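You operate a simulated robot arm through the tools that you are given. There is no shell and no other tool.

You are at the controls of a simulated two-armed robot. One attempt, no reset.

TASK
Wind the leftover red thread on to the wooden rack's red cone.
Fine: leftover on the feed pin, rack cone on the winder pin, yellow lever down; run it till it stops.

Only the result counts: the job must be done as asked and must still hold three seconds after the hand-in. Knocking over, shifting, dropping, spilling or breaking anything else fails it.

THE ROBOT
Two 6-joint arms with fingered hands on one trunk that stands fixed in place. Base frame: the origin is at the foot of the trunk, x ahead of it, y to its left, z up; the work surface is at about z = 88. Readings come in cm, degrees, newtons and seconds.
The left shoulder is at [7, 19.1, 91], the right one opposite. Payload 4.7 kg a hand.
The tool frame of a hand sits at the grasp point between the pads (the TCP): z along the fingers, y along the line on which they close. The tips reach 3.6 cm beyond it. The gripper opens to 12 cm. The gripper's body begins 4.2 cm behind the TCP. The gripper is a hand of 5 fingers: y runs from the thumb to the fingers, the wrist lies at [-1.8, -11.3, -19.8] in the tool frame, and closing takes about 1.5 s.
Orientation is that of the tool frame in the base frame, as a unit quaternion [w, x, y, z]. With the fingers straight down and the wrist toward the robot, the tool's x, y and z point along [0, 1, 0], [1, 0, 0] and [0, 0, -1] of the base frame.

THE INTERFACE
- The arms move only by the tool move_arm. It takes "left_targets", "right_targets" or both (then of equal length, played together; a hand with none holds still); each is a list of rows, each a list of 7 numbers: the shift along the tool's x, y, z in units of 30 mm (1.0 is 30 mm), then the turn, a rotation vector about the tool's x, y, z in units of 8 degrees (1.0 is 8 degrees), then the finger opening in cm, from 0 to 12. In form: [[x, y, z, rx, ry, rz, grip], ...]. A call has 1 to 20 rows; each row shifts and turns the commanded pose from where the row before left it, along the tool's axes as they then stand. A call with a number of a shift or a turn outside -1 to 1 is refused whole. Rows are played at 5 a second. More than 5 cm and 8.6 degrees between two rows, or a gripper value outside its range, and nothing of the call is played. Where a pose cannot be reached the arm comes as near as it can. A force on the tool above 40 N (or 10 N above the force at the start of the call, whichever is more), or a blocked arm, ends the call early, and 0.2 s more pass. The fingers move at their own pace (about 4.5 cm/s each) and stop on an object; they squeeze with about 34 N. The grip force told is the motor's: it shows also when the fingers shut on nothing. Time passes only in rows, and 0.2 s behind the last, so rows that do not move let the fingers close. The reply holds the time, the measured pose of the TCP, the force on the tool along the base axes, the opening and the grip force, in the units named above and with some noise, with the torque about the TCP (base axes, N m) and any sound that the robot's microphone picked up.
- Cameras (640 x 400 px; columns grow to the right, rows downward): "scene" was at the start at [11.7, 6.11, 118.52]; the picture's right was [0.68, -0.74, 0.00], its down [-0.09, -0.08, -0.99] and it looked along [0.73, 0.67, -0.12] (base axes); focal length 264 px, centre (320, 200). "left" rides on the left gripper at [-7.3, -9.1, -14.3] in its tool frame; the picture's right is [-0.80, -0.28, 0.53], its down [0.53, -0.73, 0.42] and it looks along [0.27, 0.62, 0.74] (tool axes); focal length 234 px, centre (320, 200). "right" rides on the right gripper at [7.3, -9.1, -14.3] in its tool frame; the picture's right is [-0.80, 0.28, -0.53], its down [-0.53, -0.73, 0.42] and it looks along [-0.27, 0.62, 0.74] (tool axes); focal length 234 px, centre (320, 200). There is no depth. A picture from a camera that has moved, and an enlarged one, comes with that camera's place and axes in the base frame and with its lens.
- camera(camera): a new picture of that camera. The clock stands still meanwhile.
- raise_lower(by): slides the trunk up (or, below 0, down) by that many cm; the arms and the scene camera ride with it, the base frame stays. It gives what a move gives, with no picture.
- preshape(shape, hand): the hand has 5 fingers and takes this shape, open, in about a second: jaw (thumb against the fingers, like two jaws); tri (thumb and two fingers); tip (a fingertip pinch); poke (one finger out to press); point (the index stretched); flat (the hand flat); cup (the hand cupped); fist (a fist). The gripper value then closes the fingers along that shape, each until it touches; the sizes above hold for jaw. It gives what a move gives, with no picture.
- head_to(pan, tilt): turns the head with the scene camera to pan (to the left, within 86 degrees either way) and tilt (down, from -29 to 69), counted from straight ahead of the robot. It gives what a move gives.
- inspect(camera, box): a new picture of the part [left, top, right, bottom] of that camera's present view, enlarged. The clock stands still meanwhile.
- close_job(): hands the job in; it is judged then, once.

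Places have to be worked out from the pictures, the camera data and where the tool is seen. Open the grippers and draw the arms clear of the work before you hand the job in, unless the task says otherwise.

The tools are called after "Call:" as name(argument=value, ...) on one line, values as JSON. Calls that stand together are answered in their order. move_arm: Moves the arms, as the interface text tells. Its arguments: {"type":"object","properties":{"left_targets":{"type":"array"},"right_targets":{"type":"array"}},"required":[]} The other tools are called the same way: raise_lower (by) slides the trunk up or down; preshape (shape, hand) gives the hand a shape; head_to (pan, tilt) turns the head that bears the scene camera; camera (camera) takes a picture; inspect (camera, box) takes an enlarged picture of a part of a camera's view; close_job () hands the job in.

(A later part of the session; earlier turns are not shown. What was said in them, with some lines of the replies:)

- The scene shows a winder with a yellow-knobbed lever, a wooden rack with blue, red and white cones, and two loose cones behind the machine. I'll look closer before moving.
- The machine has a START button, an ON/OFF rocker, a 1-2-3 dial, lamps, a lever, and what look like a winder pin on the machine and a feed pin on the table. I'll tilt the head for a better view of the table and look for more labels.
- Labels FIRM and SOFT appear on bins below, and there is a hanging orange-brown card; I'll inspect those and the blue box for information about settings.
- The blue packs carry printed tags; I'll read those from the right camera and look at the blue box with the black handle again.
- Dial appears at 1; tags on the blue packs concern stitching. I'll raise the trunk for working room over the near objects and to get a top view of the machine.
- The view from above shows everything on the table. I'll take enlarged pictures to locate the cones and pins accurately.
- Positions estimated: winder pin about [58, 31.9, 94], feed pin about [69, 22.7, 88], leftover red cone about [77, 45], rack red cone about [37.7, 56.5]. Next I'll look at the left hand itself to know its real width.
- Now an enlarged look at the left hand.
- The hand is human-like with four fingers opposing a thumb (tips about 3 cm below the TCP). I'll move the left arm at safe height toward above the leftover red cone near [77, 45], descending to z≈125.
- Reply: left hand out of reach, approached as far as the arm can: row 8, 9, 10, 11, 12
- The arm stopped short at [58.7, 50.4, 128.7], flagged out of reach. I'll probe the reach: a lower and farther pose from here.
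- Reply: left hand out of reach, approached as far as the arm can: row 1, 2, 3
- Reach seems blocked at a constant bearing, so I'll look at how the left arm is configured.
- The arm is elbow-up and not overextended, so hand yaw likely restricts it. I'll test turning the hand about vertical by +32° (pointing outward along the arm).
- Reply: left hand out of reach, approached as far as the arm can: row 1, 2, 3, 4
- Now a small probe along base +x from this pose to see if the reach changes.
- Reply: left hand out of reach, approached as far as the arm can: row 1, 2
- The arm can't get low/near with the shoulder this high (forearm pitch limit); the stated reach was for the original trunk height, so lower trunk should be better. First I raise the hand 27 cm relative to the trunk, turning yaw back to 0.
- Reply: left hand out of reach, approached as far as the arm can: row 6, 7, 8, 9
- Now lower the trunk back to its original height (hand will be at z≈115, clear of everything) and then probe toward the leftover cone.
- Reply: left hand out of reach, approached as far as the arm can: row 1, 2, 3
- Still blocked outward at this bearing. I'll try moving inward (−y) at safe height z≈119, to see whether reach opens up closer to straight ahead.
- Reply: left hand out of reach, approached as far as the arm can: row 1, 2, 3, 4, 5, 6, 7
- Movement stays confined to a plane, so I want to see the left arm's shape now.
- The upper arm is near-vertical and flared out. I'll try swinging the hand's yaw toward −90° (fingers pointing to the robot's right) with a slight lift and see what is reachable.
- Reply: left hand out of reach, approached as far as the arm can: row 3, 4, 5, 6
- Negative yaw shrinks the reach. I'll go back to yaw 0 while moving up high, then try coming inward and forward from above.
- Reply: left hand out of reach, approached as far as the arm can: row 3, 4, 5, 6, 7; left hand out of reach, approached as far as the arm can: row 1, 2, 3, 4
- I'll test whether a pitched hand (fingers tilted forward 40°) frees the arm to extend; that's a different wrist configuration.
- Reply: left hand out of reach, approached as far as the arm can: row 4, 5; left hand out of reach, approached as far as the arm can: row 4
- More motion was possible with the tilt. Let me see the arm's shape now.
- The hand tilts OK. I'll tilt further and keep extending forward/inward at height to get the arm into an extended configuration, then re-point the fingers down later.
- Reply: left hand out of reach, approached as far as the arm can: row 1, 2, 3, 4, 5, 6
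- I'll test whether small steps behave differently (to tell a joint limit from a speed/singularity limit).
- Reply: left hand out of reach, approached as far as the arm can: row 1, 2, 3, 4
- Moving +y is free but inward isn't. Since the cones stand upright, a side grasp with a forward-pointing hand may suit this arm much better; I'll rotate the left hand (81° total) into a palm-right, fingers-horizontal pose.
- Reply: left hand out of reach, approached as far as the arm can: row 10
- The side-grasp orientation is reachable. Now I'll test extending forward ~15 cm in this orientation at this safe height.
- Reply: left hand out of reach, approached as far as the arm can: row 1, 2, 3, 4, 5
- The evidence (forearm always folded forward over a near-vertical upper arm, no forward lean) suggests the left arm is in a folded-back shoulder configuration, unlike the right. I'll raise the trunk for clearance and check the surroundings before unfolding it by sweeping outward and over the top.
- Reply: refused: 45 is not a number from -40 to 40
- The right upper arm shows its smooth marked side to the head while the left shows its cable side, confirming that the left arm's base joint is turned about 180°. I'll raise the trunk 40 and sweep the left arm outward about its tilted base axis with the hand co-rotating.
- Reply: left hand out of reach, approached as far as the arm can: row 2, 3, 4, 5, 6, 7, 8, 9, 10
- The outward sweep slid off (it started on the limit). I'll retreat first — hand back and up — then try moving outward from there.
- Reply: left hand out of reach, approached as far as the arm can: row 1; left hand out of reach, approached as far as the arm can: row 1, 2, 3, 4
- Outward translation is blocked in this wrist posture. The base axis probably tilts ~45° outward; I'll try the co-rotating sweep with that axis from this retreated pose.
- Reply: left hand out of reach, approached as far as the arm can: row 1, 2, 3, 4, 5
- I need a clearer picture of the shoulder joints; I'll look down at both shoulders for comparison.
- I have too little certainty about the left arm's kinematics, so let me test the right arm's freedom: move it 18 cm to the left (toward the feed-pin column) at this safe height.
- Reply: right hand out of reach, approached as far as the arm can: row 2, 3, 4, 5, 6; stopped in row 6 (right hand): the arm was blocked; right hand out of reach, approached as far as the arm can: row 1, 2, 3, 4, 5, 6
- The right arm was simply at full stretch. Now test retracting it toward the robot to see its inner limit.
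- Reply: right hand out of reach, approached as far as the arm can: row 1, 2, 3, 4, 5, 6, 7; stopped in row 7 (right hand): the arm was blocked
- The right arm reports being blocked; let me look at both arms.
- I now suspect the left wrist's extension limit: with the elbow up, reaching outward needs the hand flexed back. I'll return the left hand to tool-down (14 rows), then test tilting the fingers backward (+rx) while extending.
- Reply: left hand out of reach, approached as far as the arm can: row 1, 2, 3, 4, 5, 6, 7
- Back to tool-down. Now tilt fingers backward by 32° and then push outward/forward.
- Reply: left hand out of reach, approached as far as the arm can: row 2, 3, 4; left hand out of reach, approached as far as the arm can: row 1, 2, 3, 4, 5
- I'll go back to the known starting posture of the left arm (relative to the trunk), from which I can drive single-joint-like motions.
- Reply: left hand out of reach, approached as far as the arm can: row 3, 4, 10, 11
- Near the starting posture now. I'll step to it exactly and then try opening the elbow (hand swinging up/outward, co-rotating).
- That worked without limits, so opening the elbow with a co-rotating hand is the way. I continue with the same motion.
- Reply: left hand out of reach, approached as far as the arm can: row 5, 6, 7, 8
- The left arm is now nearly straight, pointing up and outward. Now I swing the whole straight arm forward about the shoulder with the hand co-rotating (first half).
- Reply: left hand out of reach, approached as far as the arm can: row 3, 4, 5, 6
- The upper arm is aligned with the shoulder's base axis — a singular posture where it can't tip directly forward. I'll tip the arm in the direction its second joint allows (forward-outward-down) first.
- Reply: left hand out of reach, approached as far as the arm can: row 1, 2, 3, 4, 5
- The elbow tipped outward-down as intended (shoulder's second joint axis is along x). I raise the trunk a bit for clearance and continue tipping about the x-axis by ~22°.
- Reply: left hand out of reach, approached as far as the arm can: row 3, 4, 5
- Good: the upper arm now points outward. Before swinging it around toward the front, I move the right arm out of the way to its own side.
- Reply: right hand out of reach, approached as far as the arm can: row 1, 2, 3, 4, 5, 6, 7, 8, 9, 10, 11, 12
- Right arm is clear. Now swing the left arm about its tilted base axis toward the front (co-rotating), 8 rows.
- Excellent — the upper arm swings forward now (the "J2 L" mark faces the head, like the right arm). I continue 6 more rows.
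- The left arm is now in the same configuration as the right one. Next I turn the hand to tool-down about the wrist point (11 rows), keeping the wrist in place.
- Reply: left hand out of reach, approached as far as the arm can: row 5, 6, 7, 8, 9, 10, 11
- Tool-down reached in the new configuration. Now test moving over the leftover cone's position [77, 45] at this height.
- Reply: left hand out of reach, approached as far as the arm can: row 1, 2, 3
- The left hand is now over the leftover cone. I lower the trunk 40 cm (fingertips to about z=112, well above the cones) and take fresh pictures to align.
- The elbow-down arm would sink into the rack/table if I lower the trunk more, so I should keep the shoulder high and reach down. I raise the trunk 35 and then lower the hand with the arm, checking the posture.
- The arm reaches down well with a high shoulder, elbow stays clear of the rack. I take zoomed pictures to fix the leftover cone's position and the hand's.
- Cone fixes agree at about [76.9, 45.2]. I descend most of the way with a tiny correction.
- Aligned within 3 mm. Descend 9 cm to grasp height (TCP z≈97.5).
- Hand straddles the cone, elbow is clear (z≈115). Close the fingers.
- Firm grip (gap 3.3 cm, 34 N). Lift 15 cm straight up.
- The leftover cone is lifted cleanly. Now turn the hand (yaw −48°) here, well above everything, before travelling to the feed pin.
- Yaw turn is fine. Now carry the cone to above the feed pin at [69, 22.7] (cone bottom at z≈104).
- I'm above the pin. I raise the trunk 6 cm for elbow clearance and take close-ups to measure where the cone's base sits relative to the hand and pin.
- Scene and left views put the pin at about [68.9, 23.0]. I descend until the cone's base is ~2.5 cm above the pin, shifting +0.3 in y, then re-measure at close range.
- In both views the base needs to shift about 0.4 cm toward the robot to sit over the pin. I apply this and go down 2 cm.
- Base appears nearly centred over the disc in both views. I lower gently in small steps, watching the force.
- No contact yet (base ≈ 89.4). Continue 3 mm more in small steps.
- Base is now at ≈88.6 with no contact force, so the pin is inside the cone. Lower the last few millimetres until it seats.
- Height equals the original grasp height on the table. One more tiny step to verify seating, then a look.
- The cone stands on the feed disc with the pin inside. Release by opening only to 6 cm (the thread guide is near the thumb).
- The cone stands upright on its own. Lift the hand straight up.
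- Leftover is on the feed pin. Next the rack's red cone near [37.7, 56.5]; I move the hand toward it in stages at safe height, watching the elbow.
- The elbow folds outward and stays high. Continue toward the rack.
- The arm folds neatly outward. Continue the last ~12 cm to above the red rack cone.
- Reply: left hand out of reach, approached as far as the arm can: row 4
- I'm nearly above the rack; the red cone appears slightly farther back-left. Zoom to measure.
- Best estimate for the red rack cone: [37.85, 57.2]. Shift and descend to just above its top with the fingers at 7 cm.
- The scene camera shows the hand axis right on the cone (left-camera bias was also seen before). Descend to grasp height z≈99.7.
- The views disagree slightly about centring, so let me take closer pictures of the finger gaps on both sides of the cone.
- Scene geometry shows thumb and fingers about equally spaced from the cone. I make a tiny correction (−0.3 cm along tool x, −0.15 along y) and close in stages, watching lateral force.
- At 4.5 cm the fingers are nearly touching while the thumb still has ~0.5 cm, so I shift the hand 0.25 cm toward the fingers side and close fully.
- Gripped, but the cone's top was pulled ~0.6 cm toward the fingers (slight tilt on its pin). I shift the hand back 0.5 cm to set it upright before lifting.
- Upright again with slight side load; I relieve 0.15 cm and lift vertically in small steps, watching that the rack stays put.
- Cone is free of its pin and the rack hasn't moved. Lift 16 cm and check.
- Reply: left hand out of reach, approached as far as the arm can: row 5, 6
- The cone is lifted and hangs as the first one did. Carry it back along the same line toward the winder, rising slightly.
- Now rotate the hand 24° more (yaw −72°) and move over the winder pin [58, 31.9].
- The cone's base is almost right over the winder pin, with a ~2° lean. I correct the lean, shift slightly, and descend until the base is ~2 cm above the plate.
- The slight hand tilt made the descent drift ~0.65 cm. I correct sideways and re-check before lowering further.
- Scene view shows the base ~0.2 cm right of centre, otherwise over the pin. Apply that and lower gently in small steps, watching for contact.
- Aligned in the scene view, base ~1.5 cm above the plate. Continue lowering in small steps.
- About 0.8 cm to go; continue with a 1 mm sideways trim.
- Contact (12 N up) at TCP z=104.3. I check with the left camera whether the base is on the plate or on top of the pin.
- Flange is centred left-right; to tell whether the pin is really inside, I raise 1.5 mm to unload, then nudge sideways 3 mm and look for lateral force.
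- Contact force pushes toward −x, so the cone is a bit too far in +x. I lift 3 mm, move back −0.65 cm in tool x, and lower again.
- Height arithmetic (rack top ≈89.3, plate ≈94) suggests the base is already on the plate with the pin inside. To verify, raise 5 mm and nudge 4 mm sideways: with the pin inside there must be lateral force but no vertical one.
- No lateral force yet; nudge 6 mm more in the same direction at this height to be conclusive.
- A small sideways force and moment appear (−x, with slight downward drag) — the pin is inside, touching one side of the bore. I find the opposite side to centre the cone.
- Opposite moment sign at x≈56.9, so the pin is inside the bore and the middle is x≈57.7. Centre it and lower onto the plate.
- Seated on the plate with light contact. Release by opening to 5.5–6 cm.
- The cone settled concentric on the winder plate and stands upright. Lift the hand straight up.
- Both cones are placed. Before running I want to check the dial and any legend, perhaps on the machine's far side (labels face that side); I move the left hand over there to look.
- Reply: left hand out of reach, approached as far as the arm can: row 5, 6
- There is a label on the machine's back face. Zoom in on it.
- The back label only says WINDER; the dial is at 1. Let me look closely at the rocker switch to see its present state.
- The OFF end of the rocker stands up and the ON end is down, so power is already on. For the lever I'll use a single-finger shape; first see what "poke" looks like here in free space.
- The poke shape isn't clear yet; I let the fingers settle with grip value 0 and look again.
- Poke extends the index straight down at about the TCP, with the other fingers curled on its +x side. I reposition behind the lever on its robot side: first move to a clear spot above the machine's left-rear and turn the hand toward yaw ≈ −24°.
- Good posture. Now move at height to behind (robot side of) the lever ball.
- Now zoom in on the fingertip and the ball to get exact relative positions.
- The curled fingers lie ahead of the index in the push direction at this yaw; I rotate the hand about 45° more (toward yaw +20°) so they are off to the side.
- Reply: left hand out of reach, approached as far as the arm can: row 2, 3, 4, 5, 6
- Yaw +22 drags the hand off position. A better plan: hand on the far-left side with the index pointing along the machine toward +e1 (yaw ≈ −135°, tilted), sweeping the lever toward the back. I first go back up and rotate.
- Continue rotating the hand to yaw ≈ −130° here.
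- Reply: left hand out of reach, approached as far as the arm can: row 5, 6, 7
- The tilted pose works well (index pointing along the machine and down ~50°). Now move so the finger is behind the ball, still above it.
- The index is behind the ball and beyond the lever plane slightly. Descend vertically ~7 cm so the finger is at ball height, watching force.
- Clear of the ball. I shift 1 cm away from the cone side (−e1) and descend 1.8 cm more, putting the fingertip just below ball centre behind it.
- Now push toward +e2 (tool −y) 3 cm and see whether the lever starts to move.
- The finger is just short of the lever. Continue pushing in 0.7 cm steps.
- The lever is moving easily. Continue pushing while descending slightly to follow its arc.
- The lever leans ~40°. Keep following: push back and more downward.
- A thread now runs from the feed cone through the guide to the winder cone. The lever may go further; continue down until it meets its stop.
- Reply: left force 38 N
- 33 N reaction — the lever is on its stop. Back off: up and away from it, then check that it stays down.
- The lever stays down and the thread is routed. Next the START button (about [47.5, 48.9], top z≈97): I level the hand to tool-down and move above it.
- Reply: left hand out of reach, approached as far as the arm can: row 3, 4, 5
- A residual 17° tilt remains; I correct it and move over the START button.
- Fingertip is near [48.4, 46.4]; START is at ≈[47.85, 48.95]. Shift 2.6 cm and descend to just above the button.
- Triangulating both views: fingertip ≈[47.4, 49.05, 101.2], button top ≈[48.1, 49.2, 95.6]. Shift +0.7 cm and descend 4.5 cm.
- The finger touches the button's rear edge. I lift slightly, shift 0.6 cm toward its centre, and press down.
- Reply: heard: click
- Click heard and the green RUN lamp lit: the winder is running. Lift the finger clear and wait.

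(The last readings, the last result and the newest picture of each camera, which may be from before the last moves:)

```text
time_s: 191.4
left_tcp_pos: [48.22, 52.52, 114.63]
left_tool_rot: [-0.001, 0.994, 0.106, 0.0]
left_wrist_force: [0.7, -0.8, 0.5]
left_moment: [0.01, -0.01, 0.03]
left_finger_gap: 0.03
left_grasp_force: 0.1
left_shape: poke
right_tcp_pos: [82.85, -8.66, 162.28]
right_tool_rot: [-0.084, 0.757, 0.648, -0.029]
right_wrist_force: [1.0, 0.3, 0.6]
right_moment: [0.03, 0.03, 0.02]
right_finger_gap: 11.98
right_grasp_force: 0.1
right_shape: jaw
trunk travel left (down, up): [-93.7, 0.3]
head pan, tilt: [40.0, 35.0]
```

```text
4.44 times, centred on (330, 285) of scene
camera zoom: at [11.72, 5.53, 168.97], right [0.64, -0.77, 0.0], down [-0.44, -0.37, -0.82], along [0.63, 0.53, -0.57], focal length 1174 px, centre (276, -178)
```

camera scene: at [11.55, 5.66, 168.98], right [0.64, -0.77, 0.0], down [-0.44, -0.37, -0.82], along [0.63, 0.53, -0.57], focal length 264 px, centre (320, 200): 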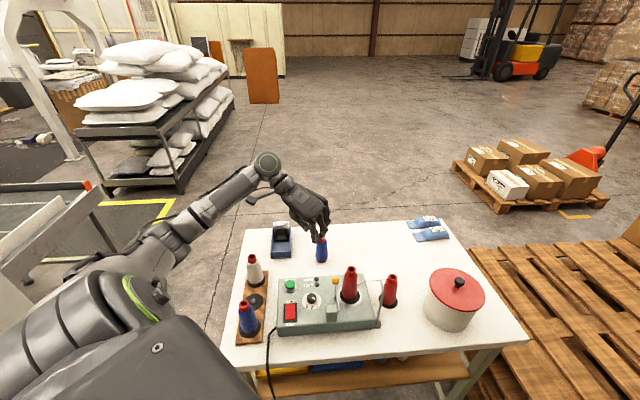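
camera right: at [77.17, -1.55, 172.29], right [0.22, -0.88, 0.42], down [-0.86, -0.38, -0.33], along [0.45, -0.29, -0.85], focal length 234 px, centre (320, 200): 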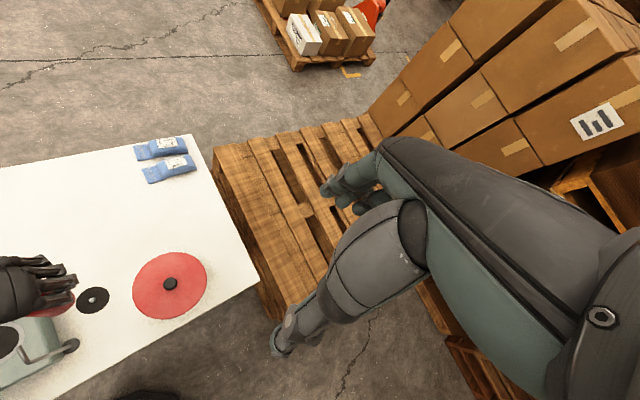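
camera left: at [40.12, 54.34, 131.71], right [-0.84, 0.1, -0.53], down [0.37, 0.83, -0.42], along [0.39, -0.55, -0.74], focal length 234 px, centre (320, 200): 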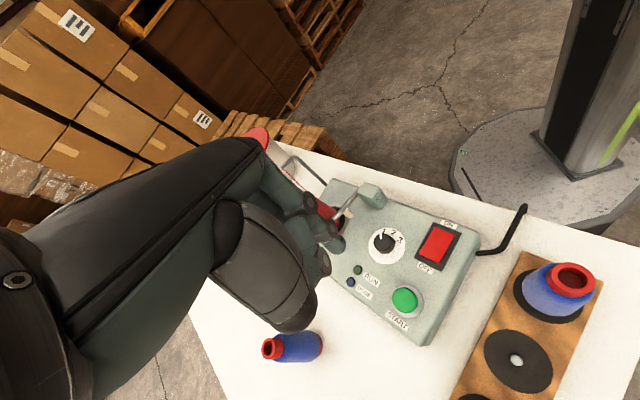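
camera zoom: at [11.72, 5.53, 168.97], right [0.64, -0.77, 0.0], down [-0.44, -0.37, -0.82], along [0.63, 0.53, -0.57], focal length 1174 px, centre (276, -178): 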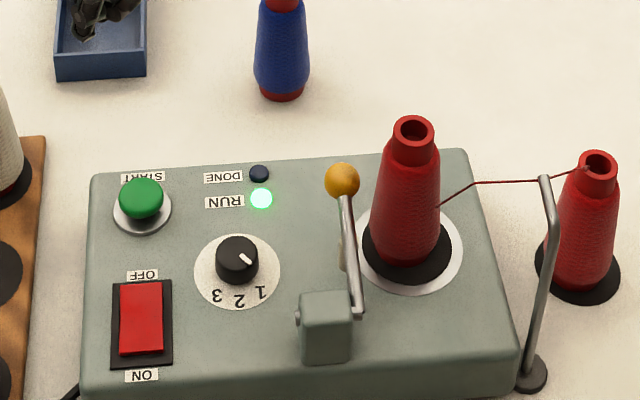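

It keeps running. I wait, letting time pass with the arms still.

Call:
move_arm(left_targets=[[0, 0, 0, 0, 0, 0, 0], [0, 0, 0, 0, 0, 0, 0], [0, 0, 0, 0, 0, 0, 0], [0, 0, 0, 0, 0, 0, 0], [0, 0, 0, 0, 0, 0, 0], [0, 0, 0, 0, 0, 0, 0], [0, 0, 0, 0, 0, 0, 0], [0, 0, 0, 0, 0, 0, 0], [0, 0, 0, 0, 0, 0, 0], [0, 0, 0, 0, 0, 0, 0], [0, 0, 0, 0, 0, 0, 0], [0, 0, 0, 0, 0, 0, 0], [0, 0, 0, 0, 0, 0, 0], [0, 0, 0, 0, 0, 0, 0], [0, 0, 0, 0, 0, 0, 0], [0, 0, 0, 0, 0, 0, 0], [0, 0, 0, 0, 0, 0, 0], [0, 0, 0, 0, 0, 0, 0], [0, 0, 0, 0, 0, 0, 0], [0, 0, 0, 0, 0, 0, 0]])

Call:
move_arm(left_targets=[[0, 0, 0, 0, 0, 0, 0], [0, 0, 0, 0, 0, 0, 0], [0, 0, 0, 0, 0, 0, 0], [0, 0, 0, 0, 0, 0, 0], [0, 0, 0, 0, 0, 0, 0], [0, 0, 0, 0, 0, 0, 0], [0, 0, 0, 0, 0, 0, 0], [0, 0, 0, 0, 0, 0, 0], [0, 0, 0, 0, 0, 0, 0], [0, 0, 0, 0, 0, 0, 0], [0, 0, 0, 0, 0, 0, 0], [0, 0, 0, 0, 0, 0, 0], [0, 0, 0, 0, 0, 0, 0], [0, 0, 0, 0, 0, 0, 0], [0, 0, 0, 0, 0, 0, 0], [0, 0, 0, 0, 0, 0, 0], [0, 0, 0, 0, 0, 0, 0], [0, 0, 0, 0, 0, 0, 0], [0, 0, 0, 0, 0, 0, 0], [0, 0, 0, 0, 0, 0, 0]])

Call:
inspect(camera="scene", box=[260, 240, 400, 330])

```text
time_s: 195.6
left_tcp_pos: [48.17, 52.56, 114.62]
left_tool_rot: [-0.001, 0.994, 0.105, 0.0]
left_wrist_force: [-0.8, 0.5, -0.7]
left_moment: [0.04, 0.01, -0.01]
left_finger_gap: 0.0
left_grasp_force: 0.1
left_shape: poke
right_tcp_pos: [82.71, -8.75, 162.3]
right_tool_rot: [-0.084, 0.757, 0.647, -0.028]
right_wrist_force: [-0.4, -0.4, -0.4]
right_moment: [-0.02, -0.02, 0.01]
right_finger_gap: 12.01
right_grasp_force: 0.0
right_shape: jaw
trunk travel left (down, up): [-93.7, 0.3]
head pan, tilt: [40.0, 35.0]
```

```text
time_s: 199.8
left_tcp_pos: [48.18, 52.68, 114.56]
left_tool_rot: [-0.001, 0.994, 0.106, 0.001]
left_wrist_force: [-0.1, -0.2, -0.4]
left_moment: [0.01, -0.01, -0.02]
left_finger_gap: 0.0
left_grasp_force: 0.0
left_shape: poke
right_tcp_pos: [82.76, -8.77, 162.2]
right_tool_rot: [-0.084, 0.757, 0.647, -0.028]
right_wrist_force: [0.7, -0.2, -0.1]
right_moment: [0.0, 0.0, -0.01]
right_finger_gap: 11.95
right_grasp_force: 0.1
right_shape: jaw
trunk travel left (down, up): [-93.7, 0.3]
head pan, tilt: [40.0, 35.0]
```

```text
4.44 times, centred on (330, 285) of scene
camera zoom: at [11.67, 5.54, 168.98], right [0.64, -0.77, 0.0], down [-0.44, -0.37, -0.82], along [0.63, 0.53, -0.57], focal length 1174 px, centre (276, -178)
```

zoom: 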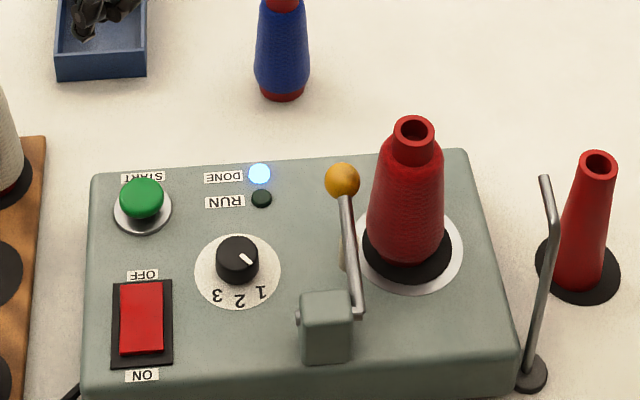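

The blue DONE lamp is lit, the feed cone is empty and the rack cone has grown. I now draw the left arm up and away, then open the hand.

Call:
move_arm(left_targets=[[0, 0, -1, 0, 0, 0, 0], [0, 0, -1, 0, 0, 0, 0], [0, -0.5, -0.9, 0, 0, 0, 0], [0, -0.5, -0.9, 0, 0, 0, 0], [0, -0.8, -0.6, 0, 0, 0, 0], [0, -0.8, -0.5, 0, 0, 0, 0]])

Call:
preshape(hand="left", shape="jaw")

Call:
camera(camera="scene")

```text
time_s: 201.2
left_tcp_pos: [46.05, 60.33, 129.22]
left_tool_rot: [0.0, 0.994, 0.106, 0.001]
left_wrist_force: [0.2, 0.5, 0.0]
left_moment: [0.01, -0.05, 0.0]
left_finger_gap: 0.01
left_grasp_force: 0.1
left_shape: poke
right_tcp_pos: [82.65, -8.82, 162.31]
right_tool_rot: [-0.084, 0.757, 0.648, -0.029]
right_wrist_force: [0.6, -0.5, 0.1]
right_moment: [0.0, -0.02, 0.06]
right_finger_gap: 11.98
right_grasp_force: 0.2
right_shape: jaw
trunk travel left (down, up): [-93.7, 0.3]
head pan, tilt: [40.0, 35.0]
```

```text
time_s: 202.1
left_tcp_pos: [46.17, 60.21, 129.03]
left_tool_rot: [-0.001, 0.994, 0.105, 0.001]
left_wrist_force: [0.6, 0.2, 0.4]
left_moment: [0.01, -0.01, 0.0]
left_finger_gap: 12.0
left_grasp_force: 0.0
left_shape: jaw
right_tcp_pos: [82.7, -8.72, 162.31]
right_tool_rot: [-0.084, 0.757, 0.647, -0.029]
right_wrist_force: [0.9, 0.4, 0.1]
right_moment: [-0.02, 0.0, 0.0]
right_finger_gap: 12.01
right_grasp_force: 0.1
right_shape: jaw
trunk travel left (down, up): [-93.7, 0.3]
head pan, tilt: [40.0, 35.0]
```

```text
taken
camera scene: at [11.69, 5.53, 168.97], right [0.64, -0.77, 0.0], down [-0.44, -0.37, -0.82], along [0.63, 0.53, -0.57], focal length 264 px, centre (320, 200)
```

scene: 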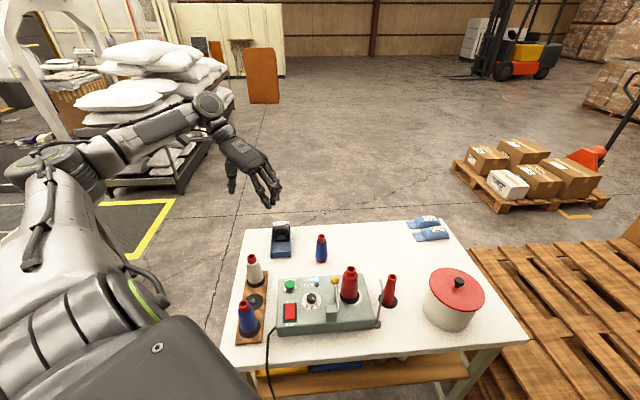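

Both hands are open and clear; everything stands as it should. A last close look at the table before handing in.

Call:
inspect(camera="scene", box=[220, 210, 500, 360])

```text
2.29 times, centred on (360, 285) of scene
camera zoom: at [11.69, 5.53, 168.97], right [0.64, -0.77, 0.0], down [-0.44, -0.37, -0.82], along [0.63, 0.53, -0.57], focal length 604 px, centre (229, 6)
```

zoom: 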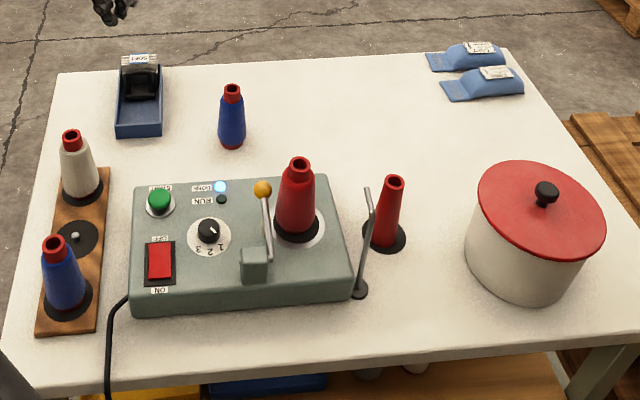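

The thread is all on the rack's red cone, the leftover cone is bare, DONE is lit, and nothing else is disturbed. Handing in.

Call:
close_job()

```text
The job is handed in.
```

The leftover red thread is wound onto the rack's red cone. The winder ran until it stopped by itself, the blue DONE light is on, and the leftover cone is bare.

- **Where things are now:** the filled red cone is still on the winder pin, the empty cone is on the feed pin and the yellow lever is down. I didn't put the red cone back in the rack.
- **Settings:** the dial was already at 1 and the power was already on, so I changed neither. I found no legend for the dial, so if "Fine" meant a dial setting, I couldn't confirm that it is 1.
- **Everything else:** in the last picture nothing else on the table had been knocked over or visibly moved. Both hands are open and clear of the work.
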